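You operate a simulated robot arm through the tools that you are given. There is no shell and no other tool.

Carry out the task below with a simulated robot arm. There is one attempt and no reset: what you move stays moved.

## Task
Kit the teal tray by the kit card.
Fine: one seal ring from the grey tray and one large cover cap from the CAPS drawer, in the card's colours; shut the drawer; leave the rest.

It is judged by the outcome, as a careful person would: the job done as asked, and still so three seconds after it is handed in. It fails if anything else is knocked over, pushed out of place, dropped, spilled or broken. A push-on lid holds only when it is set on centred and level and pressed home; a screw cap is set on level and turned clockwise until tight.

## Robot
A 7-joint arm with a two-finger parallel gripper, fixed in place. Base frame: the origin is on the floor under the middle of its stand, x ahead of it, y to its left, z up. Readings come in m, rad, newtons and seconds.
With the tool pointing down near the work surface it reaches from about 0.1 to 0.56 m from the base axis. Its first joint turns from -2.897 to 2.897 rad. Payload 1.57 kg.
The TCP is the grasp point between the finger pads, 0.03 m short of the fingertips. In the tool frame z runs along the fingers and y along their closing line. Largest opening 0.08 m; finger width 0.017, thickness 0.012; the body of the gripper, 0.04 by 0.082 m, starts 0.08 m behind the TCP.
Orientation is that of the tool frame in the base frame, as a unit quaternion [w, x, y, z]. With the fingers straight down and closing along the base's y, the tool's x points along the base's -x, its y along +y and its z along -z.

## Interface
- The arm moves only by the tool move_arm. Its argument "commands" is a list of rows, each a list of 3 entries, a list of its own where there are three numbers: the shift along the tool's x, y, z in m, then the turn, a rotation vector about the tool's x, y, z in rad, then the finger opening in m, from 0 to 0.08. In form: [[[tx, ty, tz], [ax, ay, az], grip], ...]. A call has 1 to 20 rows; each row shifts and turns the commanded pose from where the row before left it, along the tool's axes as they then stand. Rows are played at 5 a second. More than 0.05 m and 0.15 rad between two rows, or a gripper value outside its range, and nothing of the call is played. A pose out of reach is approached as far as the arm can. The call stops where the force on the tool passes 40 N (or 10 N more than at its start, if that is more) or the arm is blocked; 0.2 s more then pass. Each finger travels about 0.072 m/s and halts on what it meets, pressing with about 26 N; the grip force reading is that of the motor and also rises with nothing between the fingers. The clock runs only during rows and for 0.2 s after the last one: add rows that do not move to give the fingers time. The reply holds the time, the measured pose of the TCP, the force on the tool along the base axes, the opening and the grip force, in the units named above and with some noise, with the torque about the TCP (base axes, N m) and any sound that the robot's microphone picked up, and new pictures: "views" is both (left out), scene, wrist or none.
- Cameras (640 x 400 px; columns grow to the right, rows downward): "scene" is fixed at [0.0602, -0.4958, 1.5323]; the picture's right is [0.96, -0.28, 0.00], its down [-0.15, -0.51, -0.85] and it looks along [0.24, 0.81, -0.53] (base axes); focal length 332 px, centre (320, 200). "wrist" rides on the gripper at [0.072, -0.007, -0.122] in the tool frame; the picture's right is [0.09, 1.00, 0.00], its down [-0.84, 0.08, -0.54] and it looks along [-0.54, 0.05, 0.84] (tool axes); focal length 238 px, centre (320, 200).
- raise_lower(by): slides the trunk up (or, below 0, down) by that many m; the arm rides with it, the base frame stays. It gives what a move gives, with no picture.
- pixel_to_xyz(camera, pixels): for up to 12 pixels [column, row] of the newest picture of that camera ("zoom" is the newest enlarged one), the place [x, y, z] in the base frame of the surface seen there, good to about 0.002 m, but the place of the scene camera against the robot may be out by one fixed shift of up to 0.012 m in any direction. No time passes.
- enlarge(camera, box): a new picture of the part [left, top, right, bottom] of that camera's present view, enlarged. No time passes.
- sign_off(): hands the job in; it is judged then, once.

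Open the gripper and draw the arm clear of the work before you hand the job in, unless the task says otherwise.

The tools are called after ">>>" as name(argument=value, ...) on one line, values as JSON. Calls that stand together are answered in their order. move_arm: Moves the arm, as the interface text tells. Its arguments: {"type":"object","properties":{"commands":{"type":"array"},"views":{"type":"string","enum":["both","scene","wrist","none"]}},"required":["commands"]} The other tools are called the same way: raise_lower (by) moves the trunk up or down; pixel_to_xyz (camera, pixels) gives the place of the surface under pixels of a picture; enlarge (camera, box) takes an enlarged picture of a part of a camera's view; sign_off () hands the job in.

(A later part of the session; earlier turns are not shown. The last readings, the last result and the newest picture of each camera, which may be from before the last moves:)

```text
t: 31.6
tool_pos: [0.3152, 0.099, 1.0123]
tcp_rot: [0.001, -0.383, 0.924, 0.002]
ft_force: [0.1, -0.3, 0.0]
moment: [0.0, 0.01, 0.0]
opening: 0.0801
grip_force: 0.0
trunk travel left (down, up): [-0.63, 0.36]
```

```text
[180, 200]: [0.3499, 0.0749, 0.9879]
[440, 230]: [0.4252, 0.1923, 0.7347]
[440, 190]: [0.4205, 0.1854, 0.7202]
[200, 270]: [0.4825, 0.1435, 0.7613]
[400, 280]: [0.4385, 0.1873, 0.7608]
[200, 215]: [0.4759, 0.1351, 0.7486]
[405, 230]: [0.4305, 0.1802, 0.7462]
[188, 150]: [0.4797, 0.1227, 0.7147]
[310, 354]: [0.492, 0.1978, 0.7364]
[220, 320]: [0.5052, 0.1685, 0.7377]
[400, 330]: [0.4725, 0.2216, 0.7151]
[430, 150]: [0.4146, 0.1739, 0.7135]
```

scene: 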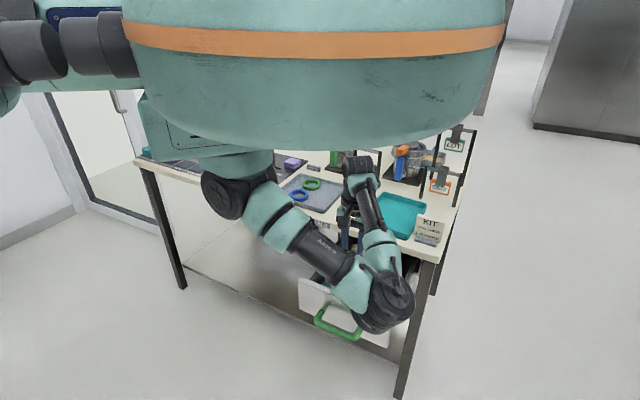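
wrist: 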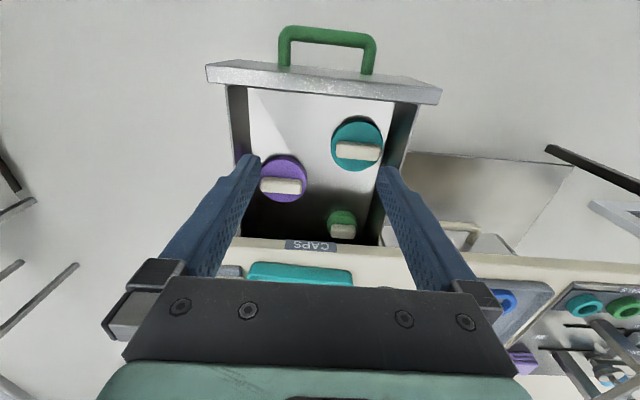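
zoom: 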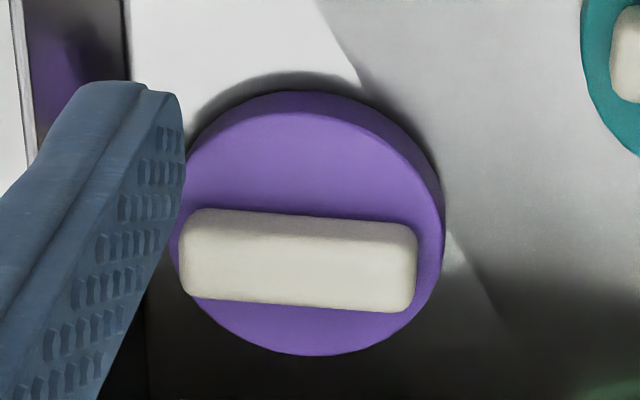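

The purple bar is centred at s≈0.4415, u≈0.2087, about 0.069 long and 0.021 wide, top z≈0.760. The tray lies beyond the tool-down reach, so I grip the bar by its ends with the tool tilted 30° about the closing line; the same tilt will then set the cap down level. First I shift over it and tilt.

>>> move_arm(commands=[[[-0.0295, -0.0186, 0], [0, 0, 0], 0.08], [[-0.0295, -0.0186, 0], [0, 0, 0], 0.08], [[-0.0295, -0.0186, 0], [0, 0, 0], 0.08], [[0, 0, 0], [0, -0.131, 0], 0.08], [[0, 0, 0], [0, -0.131, 0], 0.08], [[0, 0, 0], [0, -0.131, 0], 0.08], [[0, 0, 0], [0, -0.131, 0], 0.08], [[0, 0, 0], [0, 0, 0], 0.08]], views="both")

```text
t: 33.4
tool_pos: [0.4175, 0.123, 1.0126]
tcp_rot: [0.24, -0.37, 0.892, 0.101]
ft_force: [-0.5, -0.4, 0.4]
moment: [-0.01, 0.0, -0.01]
opening: 0.08
grip_force: 0.0
trunk travel left (down, up): [-0.63, 0.36]
```

scene: 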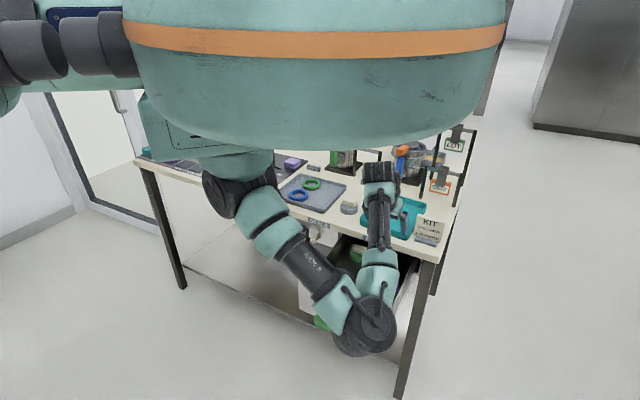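
wrist: 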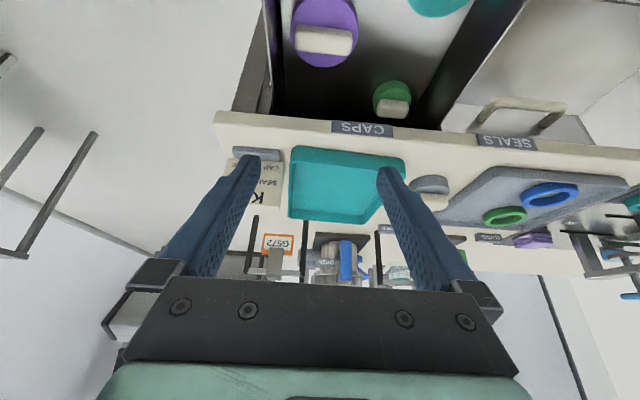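

The elbow appears at about (365,330) in the scene view, possibly low and near the open drawer. I check its position before lowering the trunk.

>>> pixel_to_xyz(camera="scene", pixels=[[370, 320], [355, 345], [375, 345], [345, 310], [310, 270], [262, 215], [380, 275], [378, 215], [380, 175], [322, 322], [385, 310], [235, 195]])

>>> enlarge(camera="scene", box=[200, 140, 460, 360])

```text
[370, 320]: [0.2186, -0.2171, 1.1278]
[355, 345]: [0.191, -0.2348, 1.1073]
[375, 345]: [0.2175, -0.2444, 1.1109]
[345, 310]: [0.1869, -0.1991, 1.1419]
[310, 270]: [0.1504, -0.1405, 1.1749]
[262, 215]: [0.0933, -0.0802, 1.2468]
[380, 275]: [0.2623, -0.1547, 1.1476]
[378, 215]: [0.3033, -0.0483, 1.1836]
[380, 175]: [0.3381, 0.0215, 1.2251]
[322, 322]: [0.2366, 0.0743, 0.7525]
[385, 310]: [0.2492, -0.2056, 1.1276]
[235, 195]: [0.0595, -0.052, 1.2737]
```

```text
1.82 times, centred on (330, 250) of scene
```

zoom: 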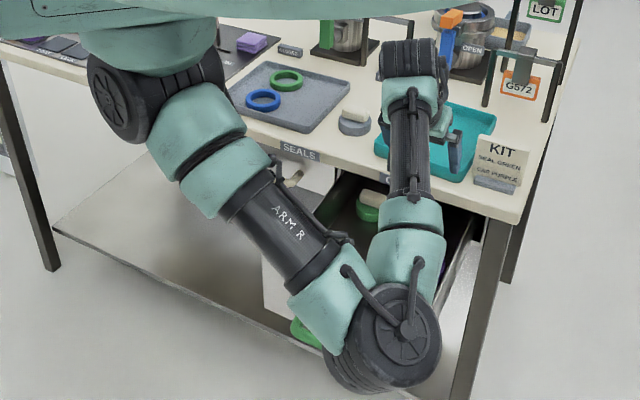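

The elbow is at about (0.21,-0.22,1.1), out to the right and clear. I lower the trunk 0.155 m, so the tips end above the purple cap.

>>> raise_lower(by=-0.155)

>>> move_arm(commands=[[[0, 0, 0], [0, 0, 0], 0.08]], views="wrist")

```text
t: 35.1
tool_pos: [0.417, 0.1213, 0.8579]
tcp_rot: [0.239, -0.369, 0.892, 0.101]
ft_force: [0.1, 0.3, 0.5]
moment: [0.01, 0.02, 0.0]
opening: 0.0802
grip_force: 0.0
trunk travel left (down, up): [-0.475, 0.515]
```

```text
t: 35.5
tool_pos: [0.4173, 0.1225, 0.8579]
tcp_rot: [0.24, -0.369, 0.892, 0.101]
ft_force: [0.6, -0.2, 0.2]
moment: [0.01, 0.0, -0.02]
opening: 0.0798
grip_force: 0.1
trunk travel left (down, up): [-0.475, 0.515]
```

wrist: 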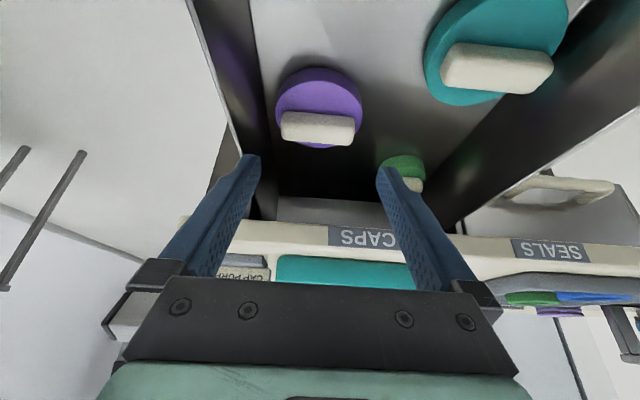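

Purple's bar is at about (318,127) between the fingers. I re-measure the bar ends from this closer view.

>>> enlarge(camera="wrist", box=[260, 60, 380, 160])

>>> pixel_to_xyz(camera="zoom", pixels=[[115, 285], [120, 320], [500, 320], [495, 350], [300, 285], [300, 300], [300, 340], [300, 360], [300, 400], [90, 250], [535, 250], [300, 70]])

```text
4.00 times, centred on (320, 110) of wrist
```

zoom: 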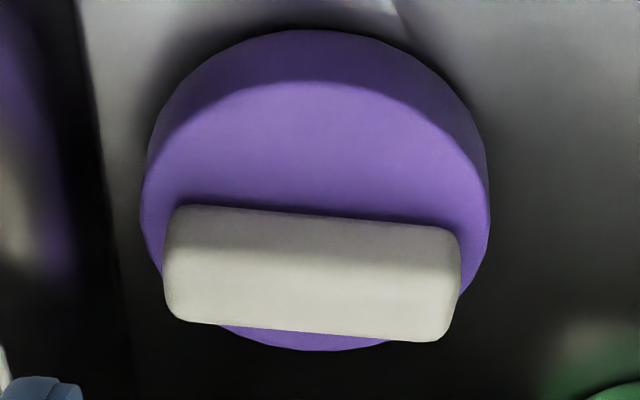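

```text
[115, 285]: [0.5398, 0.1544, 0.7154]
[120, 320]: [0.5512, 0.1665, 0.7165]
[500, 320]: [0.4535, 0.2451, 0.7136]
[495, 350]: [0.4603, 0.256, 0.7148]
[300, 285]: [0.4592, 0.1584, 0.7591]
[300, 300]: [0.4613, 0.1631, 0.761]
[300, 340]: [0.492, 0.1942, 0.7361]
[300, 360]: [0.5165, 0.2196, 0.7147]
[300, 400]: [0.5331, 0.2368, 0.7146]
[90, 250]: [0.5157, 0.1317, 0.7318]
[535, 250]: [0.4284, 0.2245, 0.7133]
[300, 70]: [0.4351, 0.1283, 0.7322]
```

I query the actual bar ends on this zoom.

>>> pixel_to_xyz(camera="zoom", pixels=[[172, 270], [180, 290], [452, 290], [448, 310], [182, 230], [450, 250], [310, 215], [310, 230], [310, 260], [310, 310], [310, 328], [310, 345]])

```text
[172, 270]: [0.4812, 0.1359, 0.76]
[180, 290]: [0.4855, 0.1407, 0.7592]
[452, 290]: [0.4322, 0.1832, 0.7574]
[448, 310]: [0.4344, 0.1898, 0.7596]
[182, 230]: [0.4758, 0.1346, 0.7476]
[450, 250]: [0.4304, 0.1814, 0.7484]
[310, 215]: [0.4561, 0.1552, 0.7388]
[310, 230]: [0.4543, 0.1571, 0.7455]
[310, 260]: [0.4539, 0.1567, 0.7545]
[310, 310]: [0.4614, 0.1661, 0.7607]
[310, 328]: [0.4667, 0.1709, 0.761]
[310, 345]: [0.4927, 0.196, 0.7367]
```

The bar ends are at u≈0.244 and 0.1745 (centre 0.209), matching the tool's u≈0.2085. I descend along the tool axis 0.085 m first and check finger clearance.

>>> move_arm(commands=[[[0.0004, -0.0002, 0.02], [0, 0, 0], 0.08], [[0.0004, -0.0002, 0.02], [0, 0, 0], 0.08], [[0.0004, -0.0002, 0.02], [0, 0, 0], 0.08], [[0.0004, -0.0002, 0.02], [0, 0, 0], 0.08], [[0, 0, 0], [0, 0, 0], 0.08]], views="wrist")

>>> enlarge(camera="wrist", box=[220, 120, 420, 245])

```text
t: 36.7
tool_pos: [0.4439, 0.1485, 0.7871]
tcp_rot: [0.239, -0.369, 0.892, 0.1]
ft_force: [0.5, 0.9, 0.6]
moment: [-0.02, -0.01, 0.03]
opening: 0.0797
grip_force: 0.0
trunk travel left (down, up): [-0.475, 0.515]
```

wrist: 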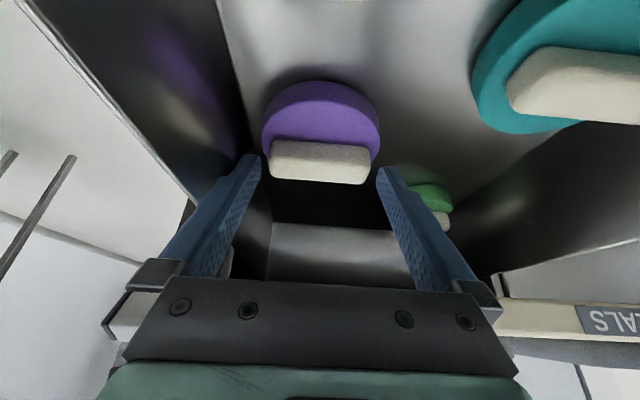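

```text
3.20 times, centred on (320, 182) of wrist
```

zoom: 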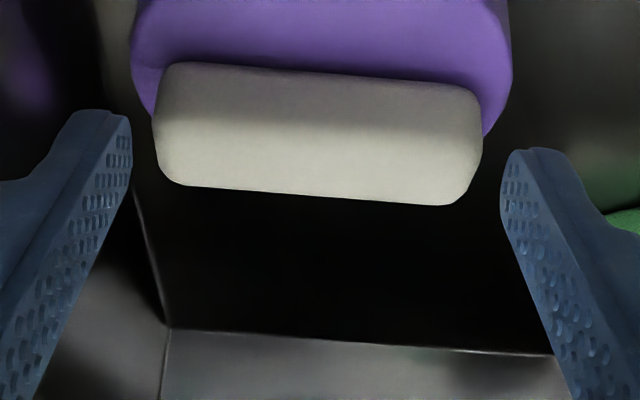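

Both fingertips clear the bar ends (about 30 zoom px each side). I go down the last 0.019 m and close on the bar ends.

>>> move_arm(commands=[[[0, 0, 0.0095], [0, 0, 0], 0.08], [[0, 0, 0.0095], [0, 0, 0], 0.08], [[0, 0, 0], [0, 0, 0], 0.08], [[0, 0, 0], [0, 0, 0], 0.07], [[0, 0, 0], [0, 0, 0], 0.06], [[0, 0, 0], [0, 0, 0], 0.06]], views="wrist")

>>> enlarge(camera="wrist", box=[220, 120, 420, 245])

```text
t: 38.1
tool_pos: [0.4505, 0.1543, 0.7708]
tcp_rot: [0.241, -0.369, 0.892, 0.101]
ft_force: [-0.1, 1.6, 0.0]
moment: [0.01, 0.06, 0.02]
opening: 0.0754
grip_force: 26.0
trunk travel left (down, up): [-0.475, 0.515]
```

wrist: 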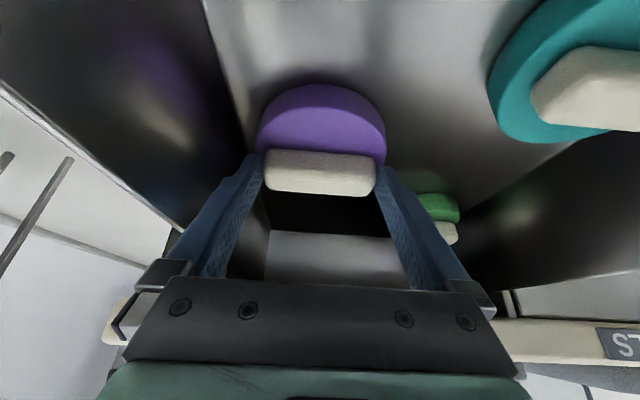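

```text
3.20 times, centred on (320, 182) of wrist
```

zoom: 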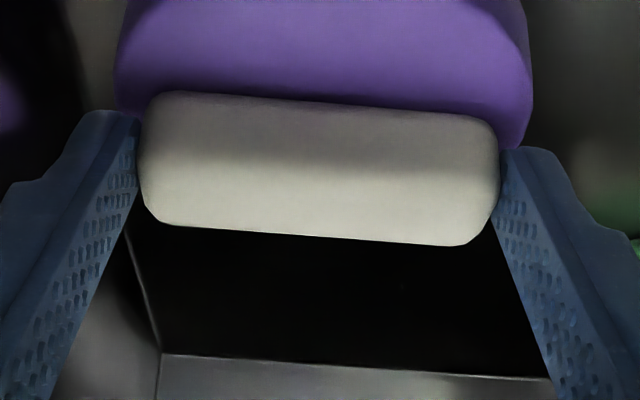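

Gripped at 0.0754 m opening with 26 N, so the bar is held. I lift along the tool axis (up and away from the table edge) a little and check that the cap follows.

>>> move_arm(commands=[[[0, 0, -0.008], [0, 0, 0], 0.06], [[0, 0, -0.01], [0, 0, 0], 0.06], [[0, 0, -0.015], [0, 0, 0], 0.06], [[0, 0, -0.015], [0, 0, 0], 0.06], [[0, 0, 0], [0, 0, 0], 0.06]], views="wrist")

```text
t: 39.3
tool_pos: [0.4346, 0.1381, 0.812]
tcp_rot: [0.239, -0.369, 0.892, 0.101]
ft_force: [0.6, 0.7, -1.2]
moment: [-0.03, -0.05, -0.02]
opening: 0.0753
grip_force: 25.9
trunk travel left (down, up): [-0.475, 0.515]
```

wrist: 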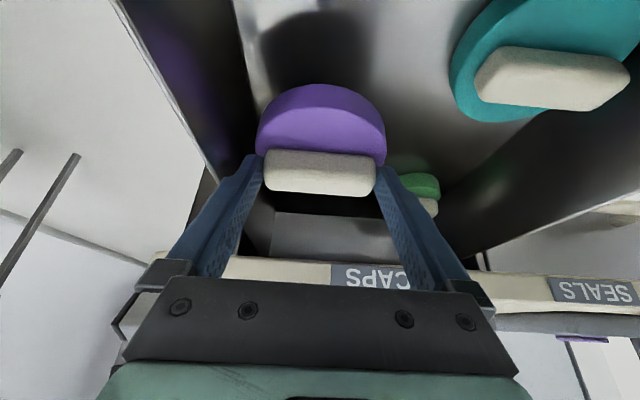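

The cap follows the gripper without slipping. I continue out of the drawer along the tool axis, then raise the trunk.

>>> move_arm(commands=[[[0, 0, -0.015], [0, 0, 0], 0.06], [[0, 0, -0.015], [0, 0, 0], 0.06], [[0, 0, -0.015], [0, 0, 0], 0.06], [[0, 0, -0.015], [0, 0, 0], 0.06], [[0, 0, 0], [0, 0, 0], 0.06]], views="none")

>>> raise_lower(by=0.12)

>>> move_arm(commands=[[[0, 0, 0], [0, 0, 0], 0.06]], views="both")

```text
t: 40.5
tool_pos: [0.4135, 0.1183, 0.8651]
tcp_rot: [0.24, -0.37, 0.892, 0.101]
ft_force: [-0.2, 0.0, -1.5]
moment: [0.02, 0.02, 0.0]
opening: 0.0752
grip_force: 26.3
trunk travel left (down, up): [-0.475, 0.515]
```

```text
t: 42.0
tool_pos: [0.4137, 0.1176, 0.9845]
tcp_rot: [0.24, -0.368, 0.893, 0.101]
ft_force: [0.5, 0.4, -1.5]
moment: [0.0, -0.01, 0.0]
opening: 0.0751
grip_force: 26.0
trunk travel left (down, up): [-0.595, 0.395]
```

```text
t: 42.4
tool_pos: [0.4135, 0.1172, 0.9851]
tcp_rot: [0.239, -0.369, 0.893, 0.1]
ft_force: [0.4, 0.3, -0.3]
moment: [0.0, -0.01, 0.04]
opening: 0.0756
grip_force: 25.7
trunk travel left (down, up): [-0.595, 0.395]
```

scene: 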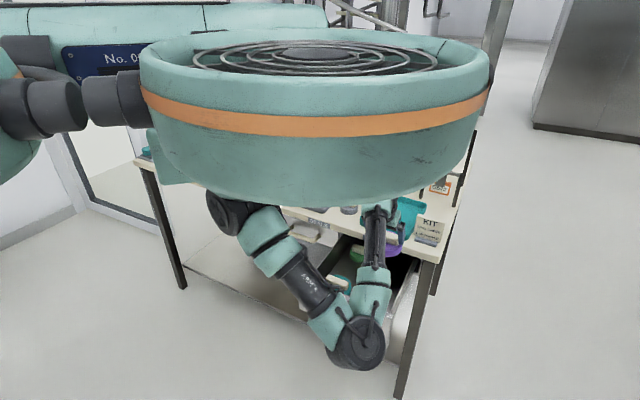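
wrist: 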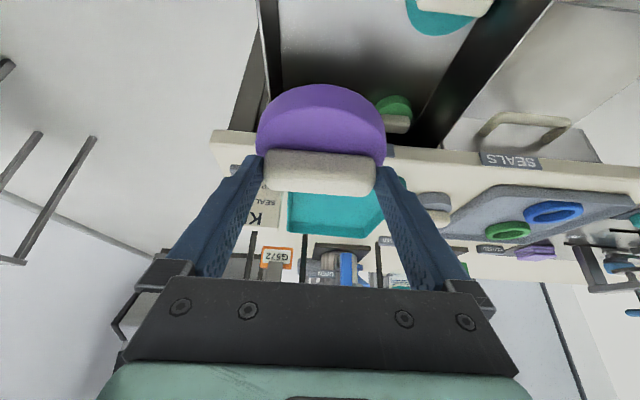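

The purple cap is held level. I measure the teal tray (around (335,212) in the wrist view) for the set-down spot.

>>> enlarge(camera="wrist", box=[230, 170, 450, 290])

>>> pixel_to_xyz(camera="wrist", pixels=[[288, 200], [320, 200], [374, 204], [290, 228], [382, 232], [330, 233], [300, 212], [340, 215], [370, 220], [340, 226], [265, 210], [275, 225]])

```text
2.91 times, centred on (340, 230) of wrist
```

zoom: 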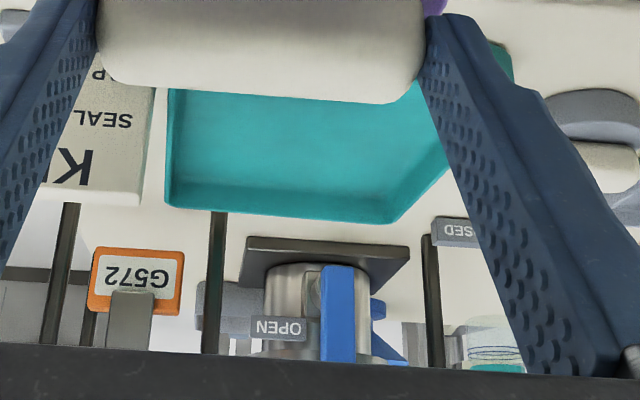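

```text
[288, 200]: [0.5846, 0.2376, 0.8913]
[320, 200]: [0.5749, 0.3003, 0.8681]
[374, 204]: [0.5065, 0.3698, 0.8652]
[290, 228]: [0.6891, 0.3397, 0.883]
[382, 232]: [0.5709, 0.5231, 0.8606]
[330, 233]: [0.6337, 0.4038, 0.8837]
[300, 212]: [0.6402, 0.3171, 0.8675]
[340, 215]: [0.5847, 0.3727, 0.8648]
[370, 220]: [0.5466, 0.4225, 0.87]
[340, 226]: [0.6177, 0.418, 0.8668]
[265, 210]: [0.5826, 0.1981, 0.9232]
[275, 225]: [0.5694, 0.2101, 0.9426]
```

Tray floor z≈0.866, rim z≈0.89, spanning s≈0.53–0.735, u≈0.09–0.247; the card stands at u≥0.254. I shift sideways to u≈0.178 and then move out over the tray at constant height toward TCP s≈0.572.

>>> move_arm(commands=[[[0, 0.0158, 0], [0, 0, 0], 0.06], [[0, 0.0158, 0], [0, 0, 0], 0.06], [[-0.0243, 0, 0.014], [0, 0, 0], 0.06], [[-0.0243, 0, 0.014], [0, 0, 0], 0.06], [[-0.0243, 0, 0.014], [0, 0, 0], 0.06], [[-0.0243, 0, 0.014], [0, 0, 0], 0.06], [[0, 0, 0], [0, 0, 0], 0.06]], views="wrist")

```text
t: 44.0
tool_pos: [0.4701, 0.2194, 0.9838]
tcp_rot: [0.239, -0.369, 0.892, 0.1]
ft_force: [-0.4, 1.0, -0.7]
moment: [-0.01, -0.03, 0.0]
opening: 0.0751
grip_force: 26.1
trunk travel left (down, up): [-0.595, 0.395]
```

wrist: 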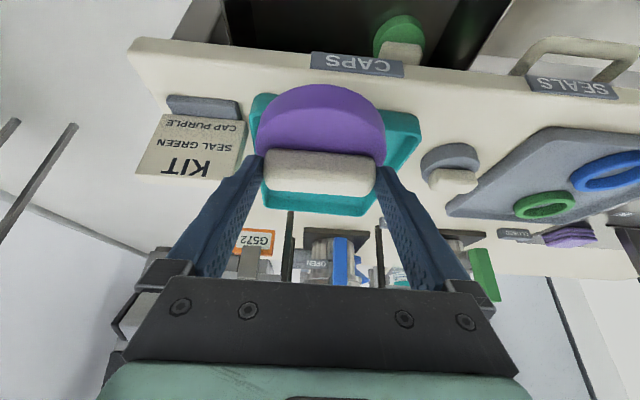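

The cap is over the tray's near part. I re-measure the tray's rim corners and the card from here.

>>> pixel_to_xyz(camera="wrist", pixels=[[260, 97], [415, 115], [419, 122], [366, 213], [264, 210], [310, 213], [252, 108], [395, 160], [320, 200], [235, 178], [240, 125], [400, 130]])

>>> enlarge(camera="wrist", box=[220, 70, 440, 230])

```text
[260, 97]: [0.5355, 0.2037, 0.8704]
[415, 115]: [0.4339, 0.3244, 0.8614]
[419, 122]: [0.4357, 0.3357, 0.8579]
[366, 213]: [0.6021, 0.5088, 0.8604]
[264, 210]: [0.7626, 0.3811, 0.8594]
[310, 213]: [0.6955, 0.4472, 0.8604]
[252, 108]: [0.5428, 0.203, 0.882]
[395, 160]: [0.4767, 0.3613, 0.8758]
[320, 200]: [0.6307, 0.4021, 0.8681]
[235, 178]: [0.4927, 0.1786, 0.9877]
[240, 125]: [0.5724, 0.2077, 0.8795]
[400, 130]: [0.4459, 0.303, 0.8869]
```

```text
2.50 times, centred on (330, 150) of wrist
```

zoom: 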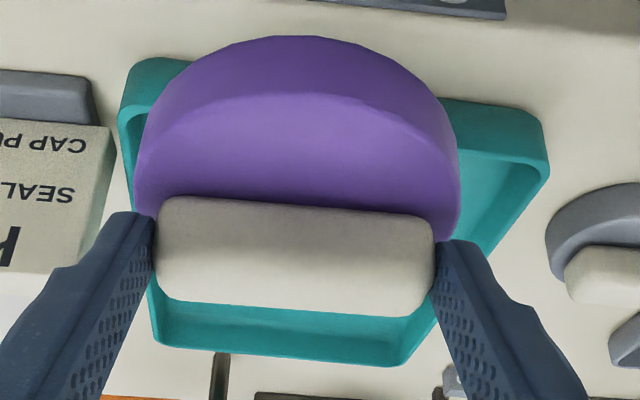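

Near rim is at s≈0.527 (inner ≈0.535). I move out another 0.088 m so the cap's centre is at s≈0.592.

>>> move_arm(commands=[[[-0.0191, 0, 0.011], [0, 0, 0], 0.06], [[-0.0191, 0, 0.011], [0, 0, 0], 0.06], [[-0.0191, 0, 0.011], [0, 0, 0], 0.06], [[-0.0191, 0, 0.011], [0, 0, 0], 0.06], [[0, 0, 0], [0, 0, 0], 0.06]], views="wrist")

```text
t: 45.2
tool_pos: [0.5324, 0.2814, 0.9849]
tcp_rot: [0.24, -0.369, 0.892, 0.101]
ft_force: [-0.2, 0.1, -0.6]
moment: [-0.01, 0.02, 0.02]
opening: 0.0753
grip_force: 26.5
trunk travel left (down, up): [-0.595, 0.395]
```

wrist: 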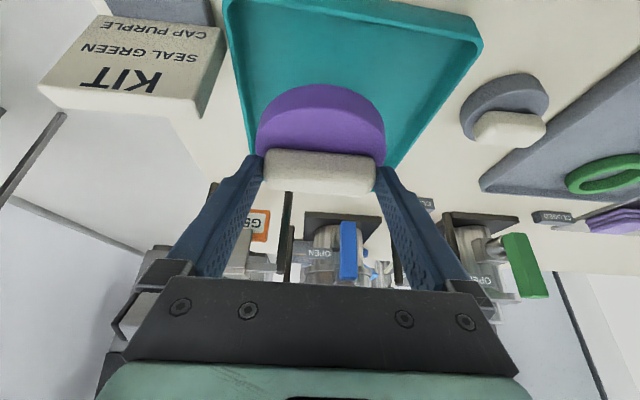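

The cap is inside the tray's outline with no reach limit. I descend 0.05 m vertically, then feel for the floor in small steps.

>>> move_arm(commands=[[[0.005, 0, 0.00866], [0, 0, 0], 0.06], [[0.005, 0, 0.00866], [0, 0, 0], 0.06], [[0.005, 0, 0.00866], [0, 0, 0], 0.06], [[0.005, 0, 0.00866], [0, 0, 0], 0.06], [[0.005, 0, 0.00866], [0, 0, 0], 0.06], [[0, 0, 0], [0, 0, 0], 0.06]], views="wrist")

```text
t: 46.6
tool_pos: [0.5334, 0.2812, 0.9354]
tcp_rot: [0.239, -0.369, 0.892, 0.101]
ft_force: [0.0, -0.2, -0.3]
moment: [-0.01, 0.02, -0.01]
opening: 0.075
grip_force: 26.1
trunk travel left (down, up): [-0.595, 0.395]
```

wrist: 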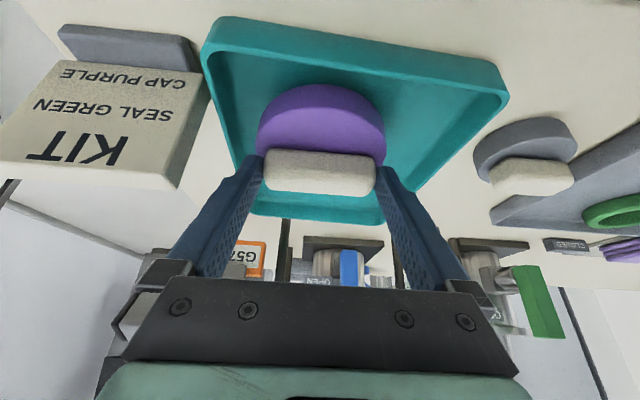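

About 13 mm remain to the tray floor. I descend 9 mm more and then check force.

>>> move_arm(commands=[[[0.0015, 0, 0.0026], [0, 0, 0], 0.06], [[0.0015, 0, 0.0026], [0, 0, 0], 0.06], [[0.0015, 0, 0.0026], [0, 0, 0], 0.06], [[0, 0, 0], [0, 0, 0], 0.06]], views="none")

>>> move_arm(commands=[[[0.001, 0, 0.00173], [0, 0, 0], 0.06], [[0, 0, 0], [0, 0, 0], 0.06]], views="none")

```text
t: 47.6
tool_pos: [0.5318, 0.2812, 0.9259]
tcp_rot: [0.239, -0.37, 0.892, 0.101]
ft_force: [-0.6, 0.2, -1.3]
moment: [-0.01, -0.02, 0.02]
opening: 0.0755
grip_force: 25.9
trunk travel left (down, up): [-0.595, 0.395]
```

```text
t: 48.2
tool_pos: [0.5328, 0.2815, 0.9246]
tcp_rot: [0.24, -0.369, 0.893, 0.1]
ft_force: [-0.2, 0.8, -0.6]
moment: [-0.03, 0.02, -0.01]
opening: 0.0752
grip_force: 25.6
trunk travel left (down, up): [-0.595, 0.395]
```

No contact force yet at z≈0.9246. I continue in 1.5 mm steps, watching for the floor.

>>> move_arm(commands=[[[0.00075, 0, 0.0013], [0, 0, 0], 0.06], [[0, 0, 0], [0, 0, 0], 0.06]], views="none")

>>> move_arm(commands=[[[0.00075, 0, 0.0013], [0, 0, 0], 0.06], [[0, 0, 0], [0, 0, 0], 0.06]], views="wrist")

```text
t: 48.8
tool_pos: [0.5323, 0.2816, 0.923]
tcp_rot: [0.24, -0.369, 0.892, 0.101]
ft_force: [-0.3, -0.3, 1.4]
moment: [0.07, 0.05, 0.0]
opening: 0.0752
grip_force: 26.4
trunk travel left (down, up): [-0.595, 0.395]
```

```text
t: 49.4
tool_pos: [0.5318, 0.2822, 0.9224]
tcp_rot: [0.242, -0.369, 0.892, 0.101]
ft_force: [-0.1, 0.9, 9.5]
moment: [-0.03, 0.25, 0.01]
opening: 0.0752
grip_force: 25.7
trunk travel left (down, up): [-0.595, 0.395]
```

wrist: 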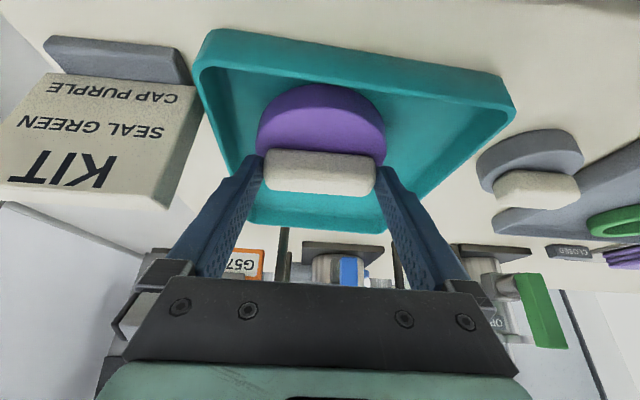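

Contact with the floor (9.5 N). I open fully, wait, and look before withdrawing.

>>> move_arm(commands=[[[-0.0002, 0, -0.0004], [0, 0, 0], 0.08], [[0, 0, 0], [0, 0, 0], 0.08], [[0, 0, 0], [0, 0, 0], 0.08]], views="wrist")

>>> enlarge(camera="wrist", box=[220, 70, 440, 230])

```text
t: 50.2
tool_pos: [0.5326, 0.2822, 0.9215]
tcp_rot: [0.239, -0.369, 0.893, 0.1]
ft_force: [-0.6, 0.8, 0.3]
moment: [-0.02, -0.02, -0.01]
opening: 0.0801
grip_force: 0.0
trunk travel left (down, up): [-0.595, 0.395]
```

wrist: 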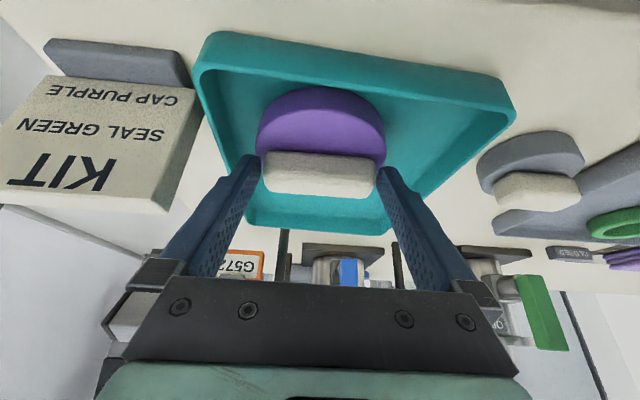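

```text
2.50 times, centred on (330, 150) of wrist
```

zoom: 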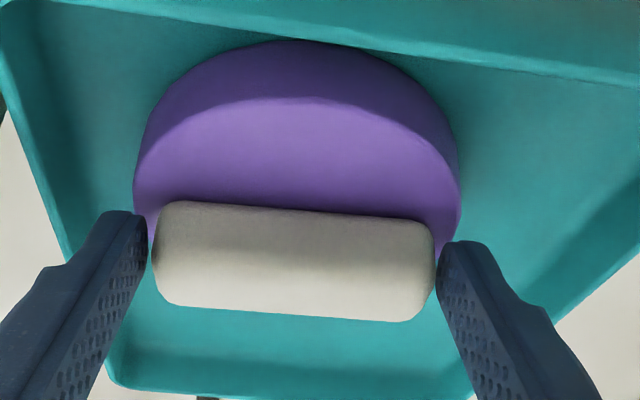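

There is a small gap at both ends of the bar. I withdraw slowly along the tool axis.

>>> move_arm(commands=[[[0, 0, -0.004], [0, 0, 0], 0.08], [[0, 0, -0.006], [0, 0, 0], 0.08], [[0, 0, -0.01], [0, 0, 0], 0.08], [[0, 0, -0.015], [0, 0, 0], 0.08], [[0, 0, -0.02], [0, 0, 0], 0.08], [[0, 0, -0.02], [0, 0, 0], 0.08], [[0, 0, 0], [0, 0, 0], 0.08]], views="wrist")

```text
t: 51.8
tool_pos: [0.5058, 0.2544, 0.9865]
tcp_rot: [0.239, -0.368, 0.893, 0.101]
ft_force: [0.0, -0.6, 0.3]
moment: [-0.01, 0.0, -0.03]
opening: 0.0801
grip_force: 0.1
trunk travel left (down, up): [-0.595, 0.395]
```

wrist: 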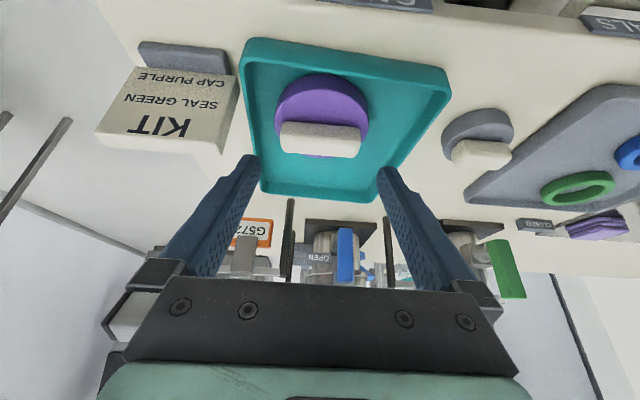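

The purple cap sits flat in the tray. Next, the green ring at (578,188): I enlarge and measure it along with the grey tray and the blue ring.

>>> enlarge(camera="wrist", box=[480, 110, 640, 210])

>>> pixel_to_xyz(camera="wrist", pixels=[[542, 191], [613, 182], [578, 173], [574, 206], [575, 189], [565, 196], [590, 180], [600, 178], [480, 198], [590, 88], [640, 95], [520, 140]])

```text
4.00 times, centred on (560, 160) of wrist
```

zoom: 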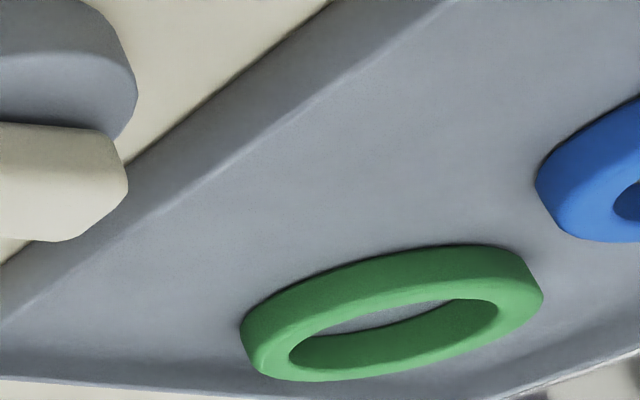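

```text
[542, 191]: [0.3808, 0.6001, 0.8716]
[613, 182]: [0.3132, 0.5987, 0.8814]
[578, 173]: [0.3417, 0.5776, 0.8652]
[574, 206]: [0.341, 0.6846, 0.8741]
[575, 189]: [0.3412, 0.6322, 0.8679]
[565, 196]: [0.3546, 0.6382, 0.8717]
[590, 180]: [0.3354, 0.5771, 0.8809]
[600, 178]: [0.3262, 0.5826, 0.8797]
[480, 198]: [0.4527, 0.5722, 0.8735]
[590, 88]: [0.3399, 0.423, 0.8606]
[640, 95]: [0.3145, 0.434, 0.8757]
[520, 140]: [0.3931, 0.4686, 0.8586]
```

The green ring is centred near (0.347,0.607), top z≈0.881, about 0.07 m across, 0.70 m from the base axis, so I need about 45° tilt. I back off a little, then turn to face azimuth 60° and tilt to 45°.

>>> move_arm(commands=[[[0.0181, 0, -0.022], [0, 0, 0], 0.08], [[0.0181, 0, -0.022], [0, 0, 0], 0.08], [[0.0181, 0, -0.022], [0, 0, 0], 0.08], [[0, 0, 0], [-0.0663, 0, -0.1148], 0.08], [[0, 0, 0], [-0.0663, 0, -0.1148], 0.08], [[0, 0, 0], [0, -0.131, 0], 0.08], [[0, 0, 0], [0, -0.131, 0], 0.08], [[0, 0, 0], [0, 0, 0], 0.08]], views="both")

```text
t: 53.6
tool_pos: [0.4492, 0.199, 1.0167]
tcp_rot: [0.332, -0.464, 0.798, 0.195]
ft_force: [-0.1, 0.4, 0.1]
moment: [0.0, 0.02, -0.03]
opening: 0.08
grip_force: 0.1
trunk travel left (down, up): [-0.595, 0.395]
```

scene: 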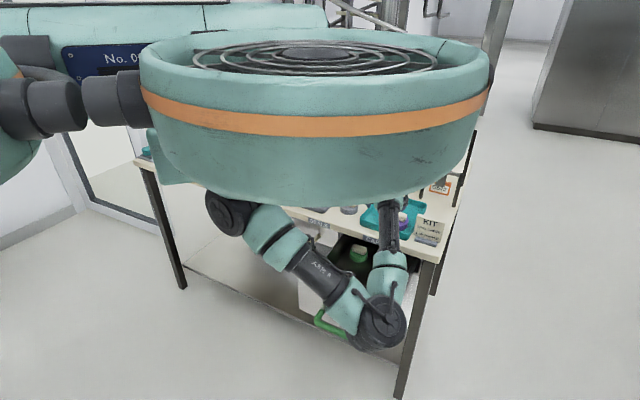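
wrist: 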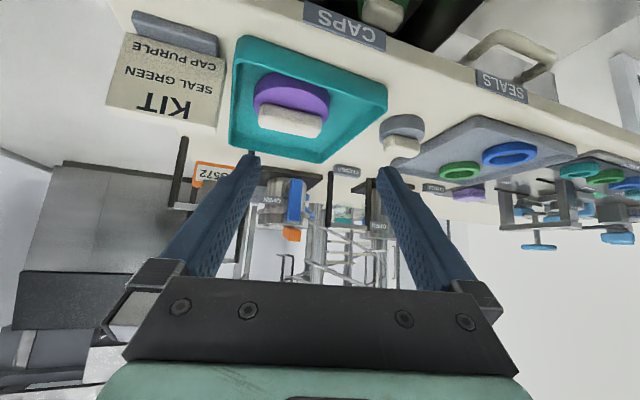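

Orientation is right (facing 60.6°, 45° tilt). I traverse toward the green ring at z≈1.0 in two stages; everything on the way (puck top ≈0.91) stays below the fingertips.

>>> move_arm(commands=[[[-0.01367, 0.0322, 0.0206], [0, 0, 0], 0.08], [[-0.01367, 0.0322, 0.0206], [0, 0, 0], 0.08], [[-0.01367, 0.0322, 0.0206], [0, 0, 0], 0.08], [[-0.01367, 0.0322, 0.0206], [0, 0, 0], 0.08], [[-0.01367, 0.0322, 0.0206], [0, 0, 0], 0.08], [[0, 0, 0], [0, 0, 0], 0.08]], views="wrist")

```text
t: 55.0
tool_pos: [0.3683, 0.3842, 0.9916]
tcp_rot: [0.332, -0.462, 0.799, 0.193]
ft_force: [0.0, -0.3, -0.7]
moment: [0.01, -0.01, 0.0]
opening: 0.08
grip_force: 0.0
trunk travel left (down, up): [-0.595, 0.395]
```

wrist: 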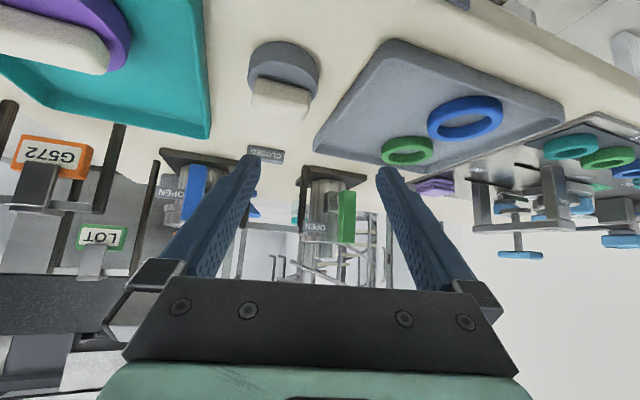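

No reach limits; the green ring is at (407,151). I do the remaining traverse.

>>> move_arm(commands=[[[-0.01367, 0.0322, 0.0206], [0, 0, 0], 0.08], [[-0.01367, 0.0322, 0.0206], [0, 0, 0], 0.08], [[-0.01367, 0.0322, 0.0206], [0, 0, 0], 0.08], [[-0.01367, 0.0322, 0.0206], [0, 0, 0], 0.08], [[0, 0, 0], [0, 0, 0], 0.08]], views="wrist")

>>> enlarge(camera="wrist", box=[230, 80, 430, 205])

```text
t: 56.2
tool_pos: [0.3422, 0.3888, 0.9665]
tcp_rot: [0.331, -0.463, 0.799, 0.194]
ft_force: [0.0, -0.3, 0.4]
moment: [0.03, 0.02, -0.01]
opening: 0.0803
grip_force: 0.0
out of reach, approached as far as the arm can: row 1, 2, 3, 4
trunk travel left (down, up): [-0.595, 0.395]
```

wrist: 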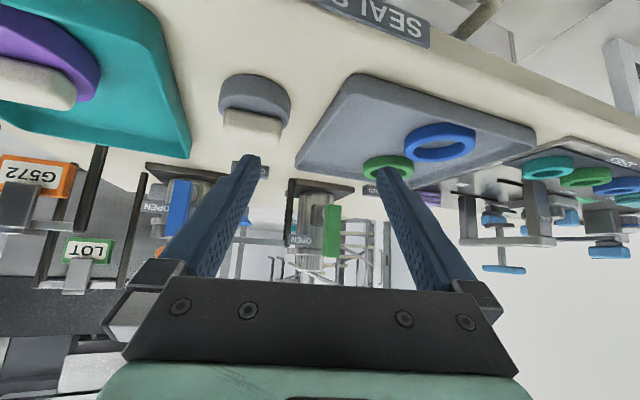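

```text
3.20 times, centred on (330, 142) of wrist
```

zoom: 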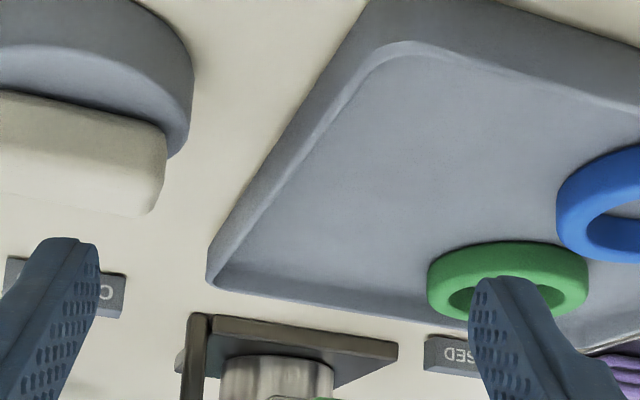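

The arm stalls at (0.342,0.389) although the radius is only 0.52, so a joint limit of the present elbow posture is likely. I look at the arm posture from the scene camera.

>>> move_arm(commands=[[[0, 0, 0], [0, 0, 0], 0.08]], views="scene")

>>> enlarge(camera="scene", box=[180, 170, 480, 370])

```text
t: 56.6
tool_pos: [0.3428, 0.388, 0.9658]
tcp_rot: [0.332, -0.463, 0.799, 0.194]
ft_force: [0.2, 0.1, 0.5]
moment: [0.02, 0.02, 0.0]
opening: 0.0802
grip_force: 0.0
trunk travel left (down, up): [-0.595, 0.395]
```

scene: 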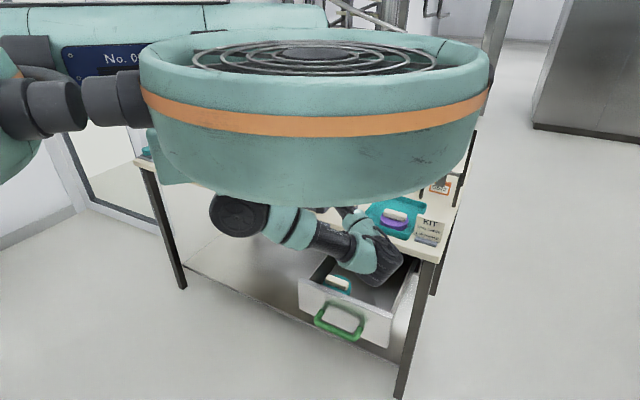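

```text
2.00 times, centred on (330, 270) of scene
```

zoom: 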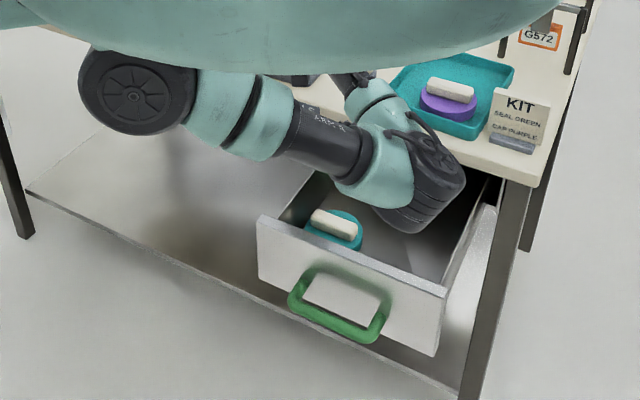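

I check elbow and shoulder positions in this posture.

>>> pixel_to_xyz(camera="scene", pixels=[[390, 255], [375, 275], [350, 262], [330, 240], [290, 228], [240, 215], [365, 215], [350, 212], [385, 240]])

```text
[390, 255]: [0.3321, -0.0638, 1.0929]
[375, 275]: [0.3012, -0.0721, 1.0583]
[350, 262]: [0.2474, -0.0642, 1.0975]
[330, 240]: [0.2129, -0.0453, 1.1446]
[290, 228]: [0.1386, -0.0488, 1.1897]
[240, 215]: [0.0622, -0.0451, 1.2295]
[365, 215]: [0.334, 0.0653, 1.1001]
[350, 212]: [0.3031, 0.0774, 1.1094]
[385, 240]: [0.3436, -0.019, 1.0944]
```

Only +y motion is blocked, so a wrist/roll joint limit is likely: the forearm points to about azimuth 100° while the tool faces 60°. I raise 3 cm and turn the tool further left (about +23°), then see whether +y frees up.

>>> move_arm(commands=[[[-0.0213, 0, -0.0211], [0, 0, 0], 0.08], [[0, 0, 0], [-0.0924, 0, -0.0915], 0.08], [[0, 0, 0], [-0.0924, 0, -0.0915], 0.08], [[0, 0, 0], [-0.0924, 0, -0.0915], 0.08], [[0, 0, 0], [0, 0, 0], 0.08]], views="both")

```text
t: 57.8
tool_pos: [0.3463, 0.3791, 0.9906]
tcp_rot: [0.289, -0.609, 0.693, 0.255]
ft_force: [-0.2, -0.3, 0.8]
moment: [0.0, 0.01, -0.03]
opening: 0.0801
grip_force: 0.1
out of reach, approached as far as the arm can: row 1
trunk travel left (down, up): [-0.595, 0.395]
```

scene: 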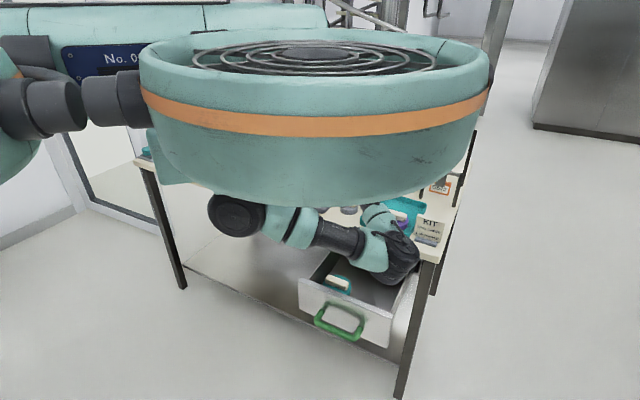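
wrist: 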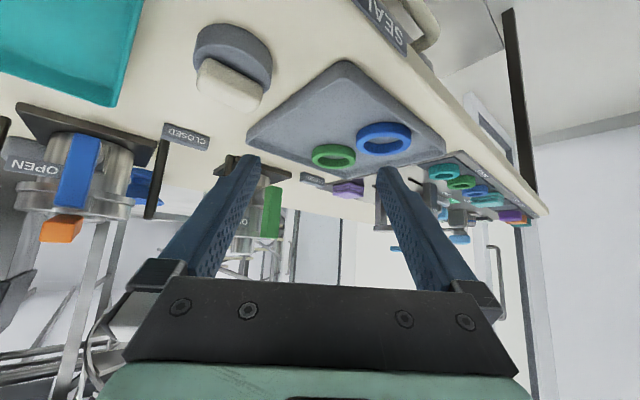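

The tool now faces 83° and turning was accepted. I try moving +y by 0.06 m in small rows.

>>> move_arm(commands=[[[-0.0139, 0.0026, 0.0141], [0, 0, 0], 0.08], [[-0.0139, 0.0026, 0.0141], [0, 0, 0], 0.08], [[-0.0139, 0.0026, 0.0141], [0, 0, 0], 0.08], [[0, 0, 0], [0, 0, 0], 0.08]], views="none")

```text
t: 58.8
tool_pos: [0.3469, 0.4086, 0.9908]
tcp_rot: [0.288, -0.609, 0.694, 0.255]
ft_force: [-0.4, -0.2, 0.0]
moment: [0.02, 0.01, -0.01]
opening: 0.0802
grip_force: 0.2
out of reach, approached as far as the arm can: row 2, 3
trunk travel left (down, up): [-0.595, 0.395]
```

+y is blocked again after 3 cm: the first joint appears to be at its limit in this elbow-right posture, which suits only the right side. I'll close the drawer now with this posture, then re-pose the arm for the ring. First I come back and turn the tool to face the drawer, upright.

>>> move_arm(commands=[[[0.0265, -0.0182, -0.0269], [0, 0, 0], 0.08], [[0.0265, -0.0182, -0.0269], [0, 0, 0], 0.08], [[0.0265, -0.0182, -0.0269], [0, 0, 0], 0.08], [[0.0265, -0.0182, -0.0269], [0, 0, 0], 0.08], [[0, 0, 0], [0.0936, 0, 0.0927], 0.08], [[0, 0, 0], [0.0936, 0, 0.0927], 0.06], [[0, 0, 0], [0.0936, 0, 0.0927], 0.03], [[0, 0, 0], [0.0936, 0, 0.0927], 0.03], [[0, 0, 0], [0.0936, 0, 0.0927], 0.03], [[0, 0, 0], [0, 0.131, 0], 0.03], [[0, 0, 0], [0, 0.131, 0], 0.03], [[0, 0, 0], [0, 0.131, 0], 0.03], [[0, 0, 0], [0, 0.131, 0], 0.03], [[0, 0, 0], [0, 0.131, 0], 0.03], [[0, 0, 0], [0, 0.131, 0], 0.03], [[0, 0, 0], [0, 0, 0], 0.03]], views="both")

```text
t: 62.2
tool_pos: [0.3945, 0.229, 0.9845]
tcp_rot: [0.0, -0.38, 0.925, 0.001]
ft_force: [0.6, -1.0, 0.8]
moment: [0.04, 0.01, -0.04]
opening: 0.0301
grip_force: 0.1
out of reach, approached as far as the arm can: row 15
trunk travel left (down, up): [-0.595, 0.395]
```

scene: 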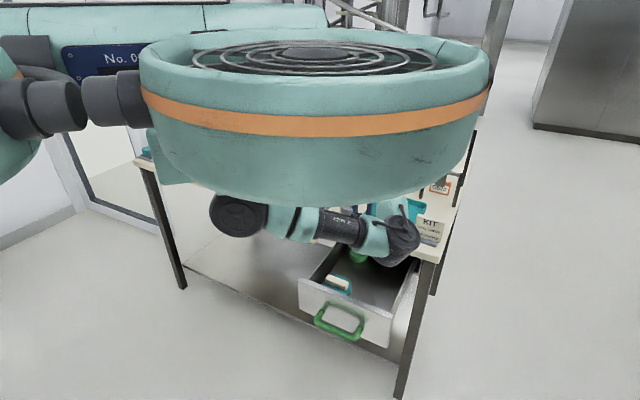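
wrist: 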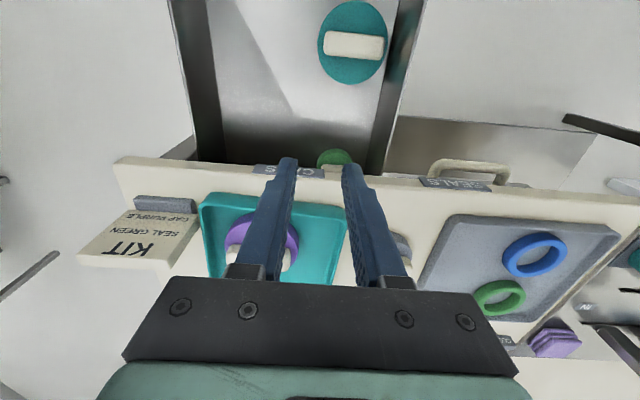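

The tool is upright at s≈0.441. I move back over the drawer to in front of its handle (s≈0.165, u≈0.15), staying well above it.

>>> move_arm(commands=[[[0.0345, -0.0041, 0], [0, 0, 0], 0.03], [[0.0345, -0.0041, 0], [0, 0, 0], 0.03], [[0.0345, -0.0041, 0], [0, 0, 0], 0.03], [[0.0345, -0.0041, 0], [0, 0, 0], 0.03], [[0.0345, -0.0041, 0], [0, 0, 0], 0.03], [[0.0345, -0.0041, 0], [0, 0, 0], 0.03], [[0.0345, -0.0041, 0], [0, 0, 0], 0.03], [[0.0345, -0.0041, 0], [0, 0, 0], 0.03], [[0, 0, 0], [0, 0, 0], 0.03]], views="both")

```text
t: 64.2
tool_pos: [0.288, 0.0223, 0.9788]
tcp_rot: [0.0, -0.381, 0.925, 0.002]
ft_force: [-0.1, 0.1, -0.8]
moment: [-0.01, 0.0, 0.0]
opening: 0.03
grip_force: 0.0
out of reach, approached as far as the arm can: row 6, 7, 8
trunk travel left (down, up): [-0.595, 0.395]
```

scene: 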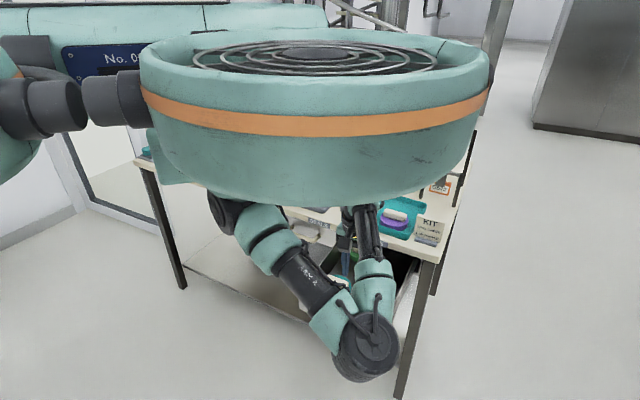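
wrist: 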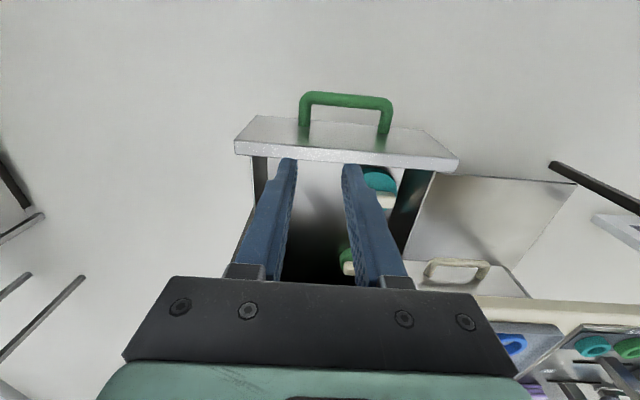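

The arm folds to its limit at s≈0.22 at this height. I raise the trunk 0.1 m so that the arm can reach down close to the base, then go down and back in front of the handle.

>>> raise_lower(by=0.1)

>>> move_arm(commands=[[[0, 0.0076, 0.036], [0, 0, 0], 0.03], [[0.006, 0.0076, 0.036], [0, 0, 0], 0.03], [[0.012, 0.0076, 0.036], [0, 0, 0], 0.03], [[0.018, 0.0076, 0.036], [0, 0, 0], 0.03], [[0.02, 0.0076, 0.03], [0, 0, 0], 0.03], [[0, 0, 0], [0, 0, 0], 0.03]], views="both")

```text
t: 65.6
tool_pos: [0.289, 0.0242, 1.0784]
tcp_rot: [-0.001, -0.381, 0.925, 0.001]
ft_force: [-0.1, -0.8, 0.3]
moment: [-0.02, 0.01, 0.03]
opening: 0.0302
grip_force: 0.1
trunk travel left (down, up): [-0.695, 0.295]
```

```text
t: 67.0
tool_pos: [0.2216, 0.0118, 0.905]
tcp_rot: [-0.001, -0.382, 0.924, 0.002]
ft_force: [-0.4, -0.1, -0.1]
moment: [0.02, -0.01, 0.0]
opening: 0.03
grip_force: 0.1
trunk travel left (down, up): [-0.695, 0.295]
```

scene: 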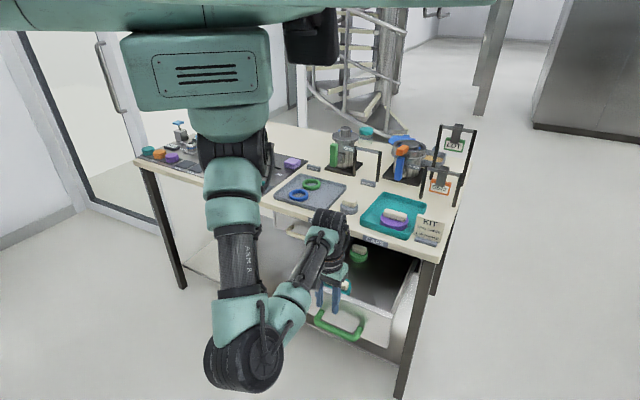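
wrist: 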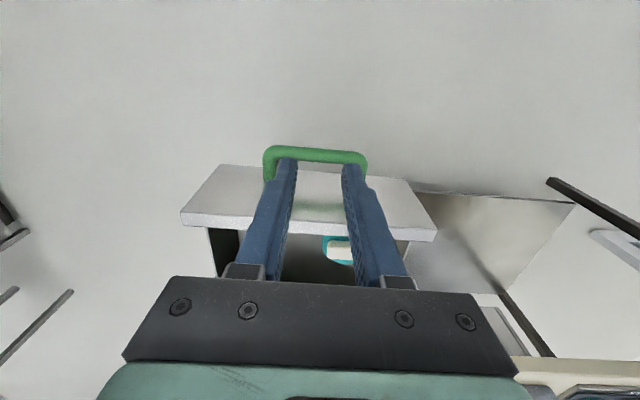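

Now the TCP is at s≈0.165, u≈0.148 in front of the handle. I measure the bar and front panel from here.

>>> pixel_to_xyz(camera="wrist", pixels=[[315, 149], [315, 154], [315, 159], [268, 155], [362, 160], [315, 215], [200, 210], [430, 230], [315, 185]])

>>> enlarge(camera="scene", box=[190, 180, 450, 400])

>>> pixel_to_xyz(camera="scene", pixels=[[245, 355], [235, 250], [233, 190], [240, 145], [300, 290], [330, 225], [325, 255]])

```text
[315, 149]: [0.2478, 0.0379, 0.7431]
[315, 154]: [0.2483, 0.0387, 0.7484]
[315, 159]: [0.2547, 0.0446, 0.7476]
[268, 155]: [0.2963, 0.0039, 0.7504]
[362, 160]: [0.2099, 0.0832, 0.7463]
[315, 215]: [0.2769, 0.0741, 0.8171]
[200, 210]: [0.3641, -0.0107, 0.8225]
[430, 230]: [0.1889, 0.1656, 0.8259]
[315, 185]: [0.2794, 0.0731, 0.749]
```

```text
1.82 times, centred on (320, 290) of scene
```

zoom: 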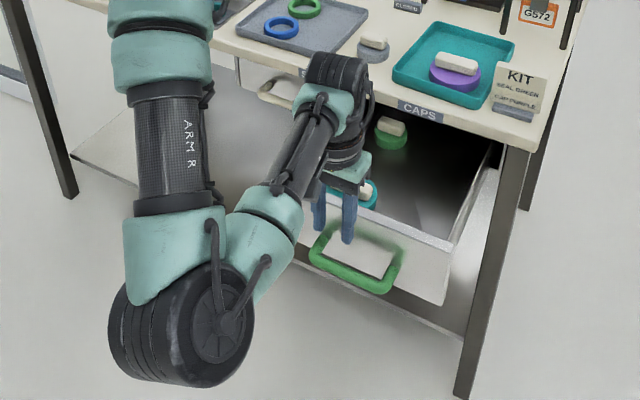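

```text
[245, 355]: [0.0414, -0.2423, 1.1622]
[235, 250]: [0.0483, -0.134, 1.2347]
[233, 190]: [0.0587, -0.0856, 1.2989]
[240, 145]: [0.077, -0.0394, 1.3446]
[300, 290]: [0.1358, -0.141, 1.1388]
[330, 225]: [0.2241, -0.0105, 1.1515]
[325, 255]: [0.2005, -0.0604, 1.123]
```

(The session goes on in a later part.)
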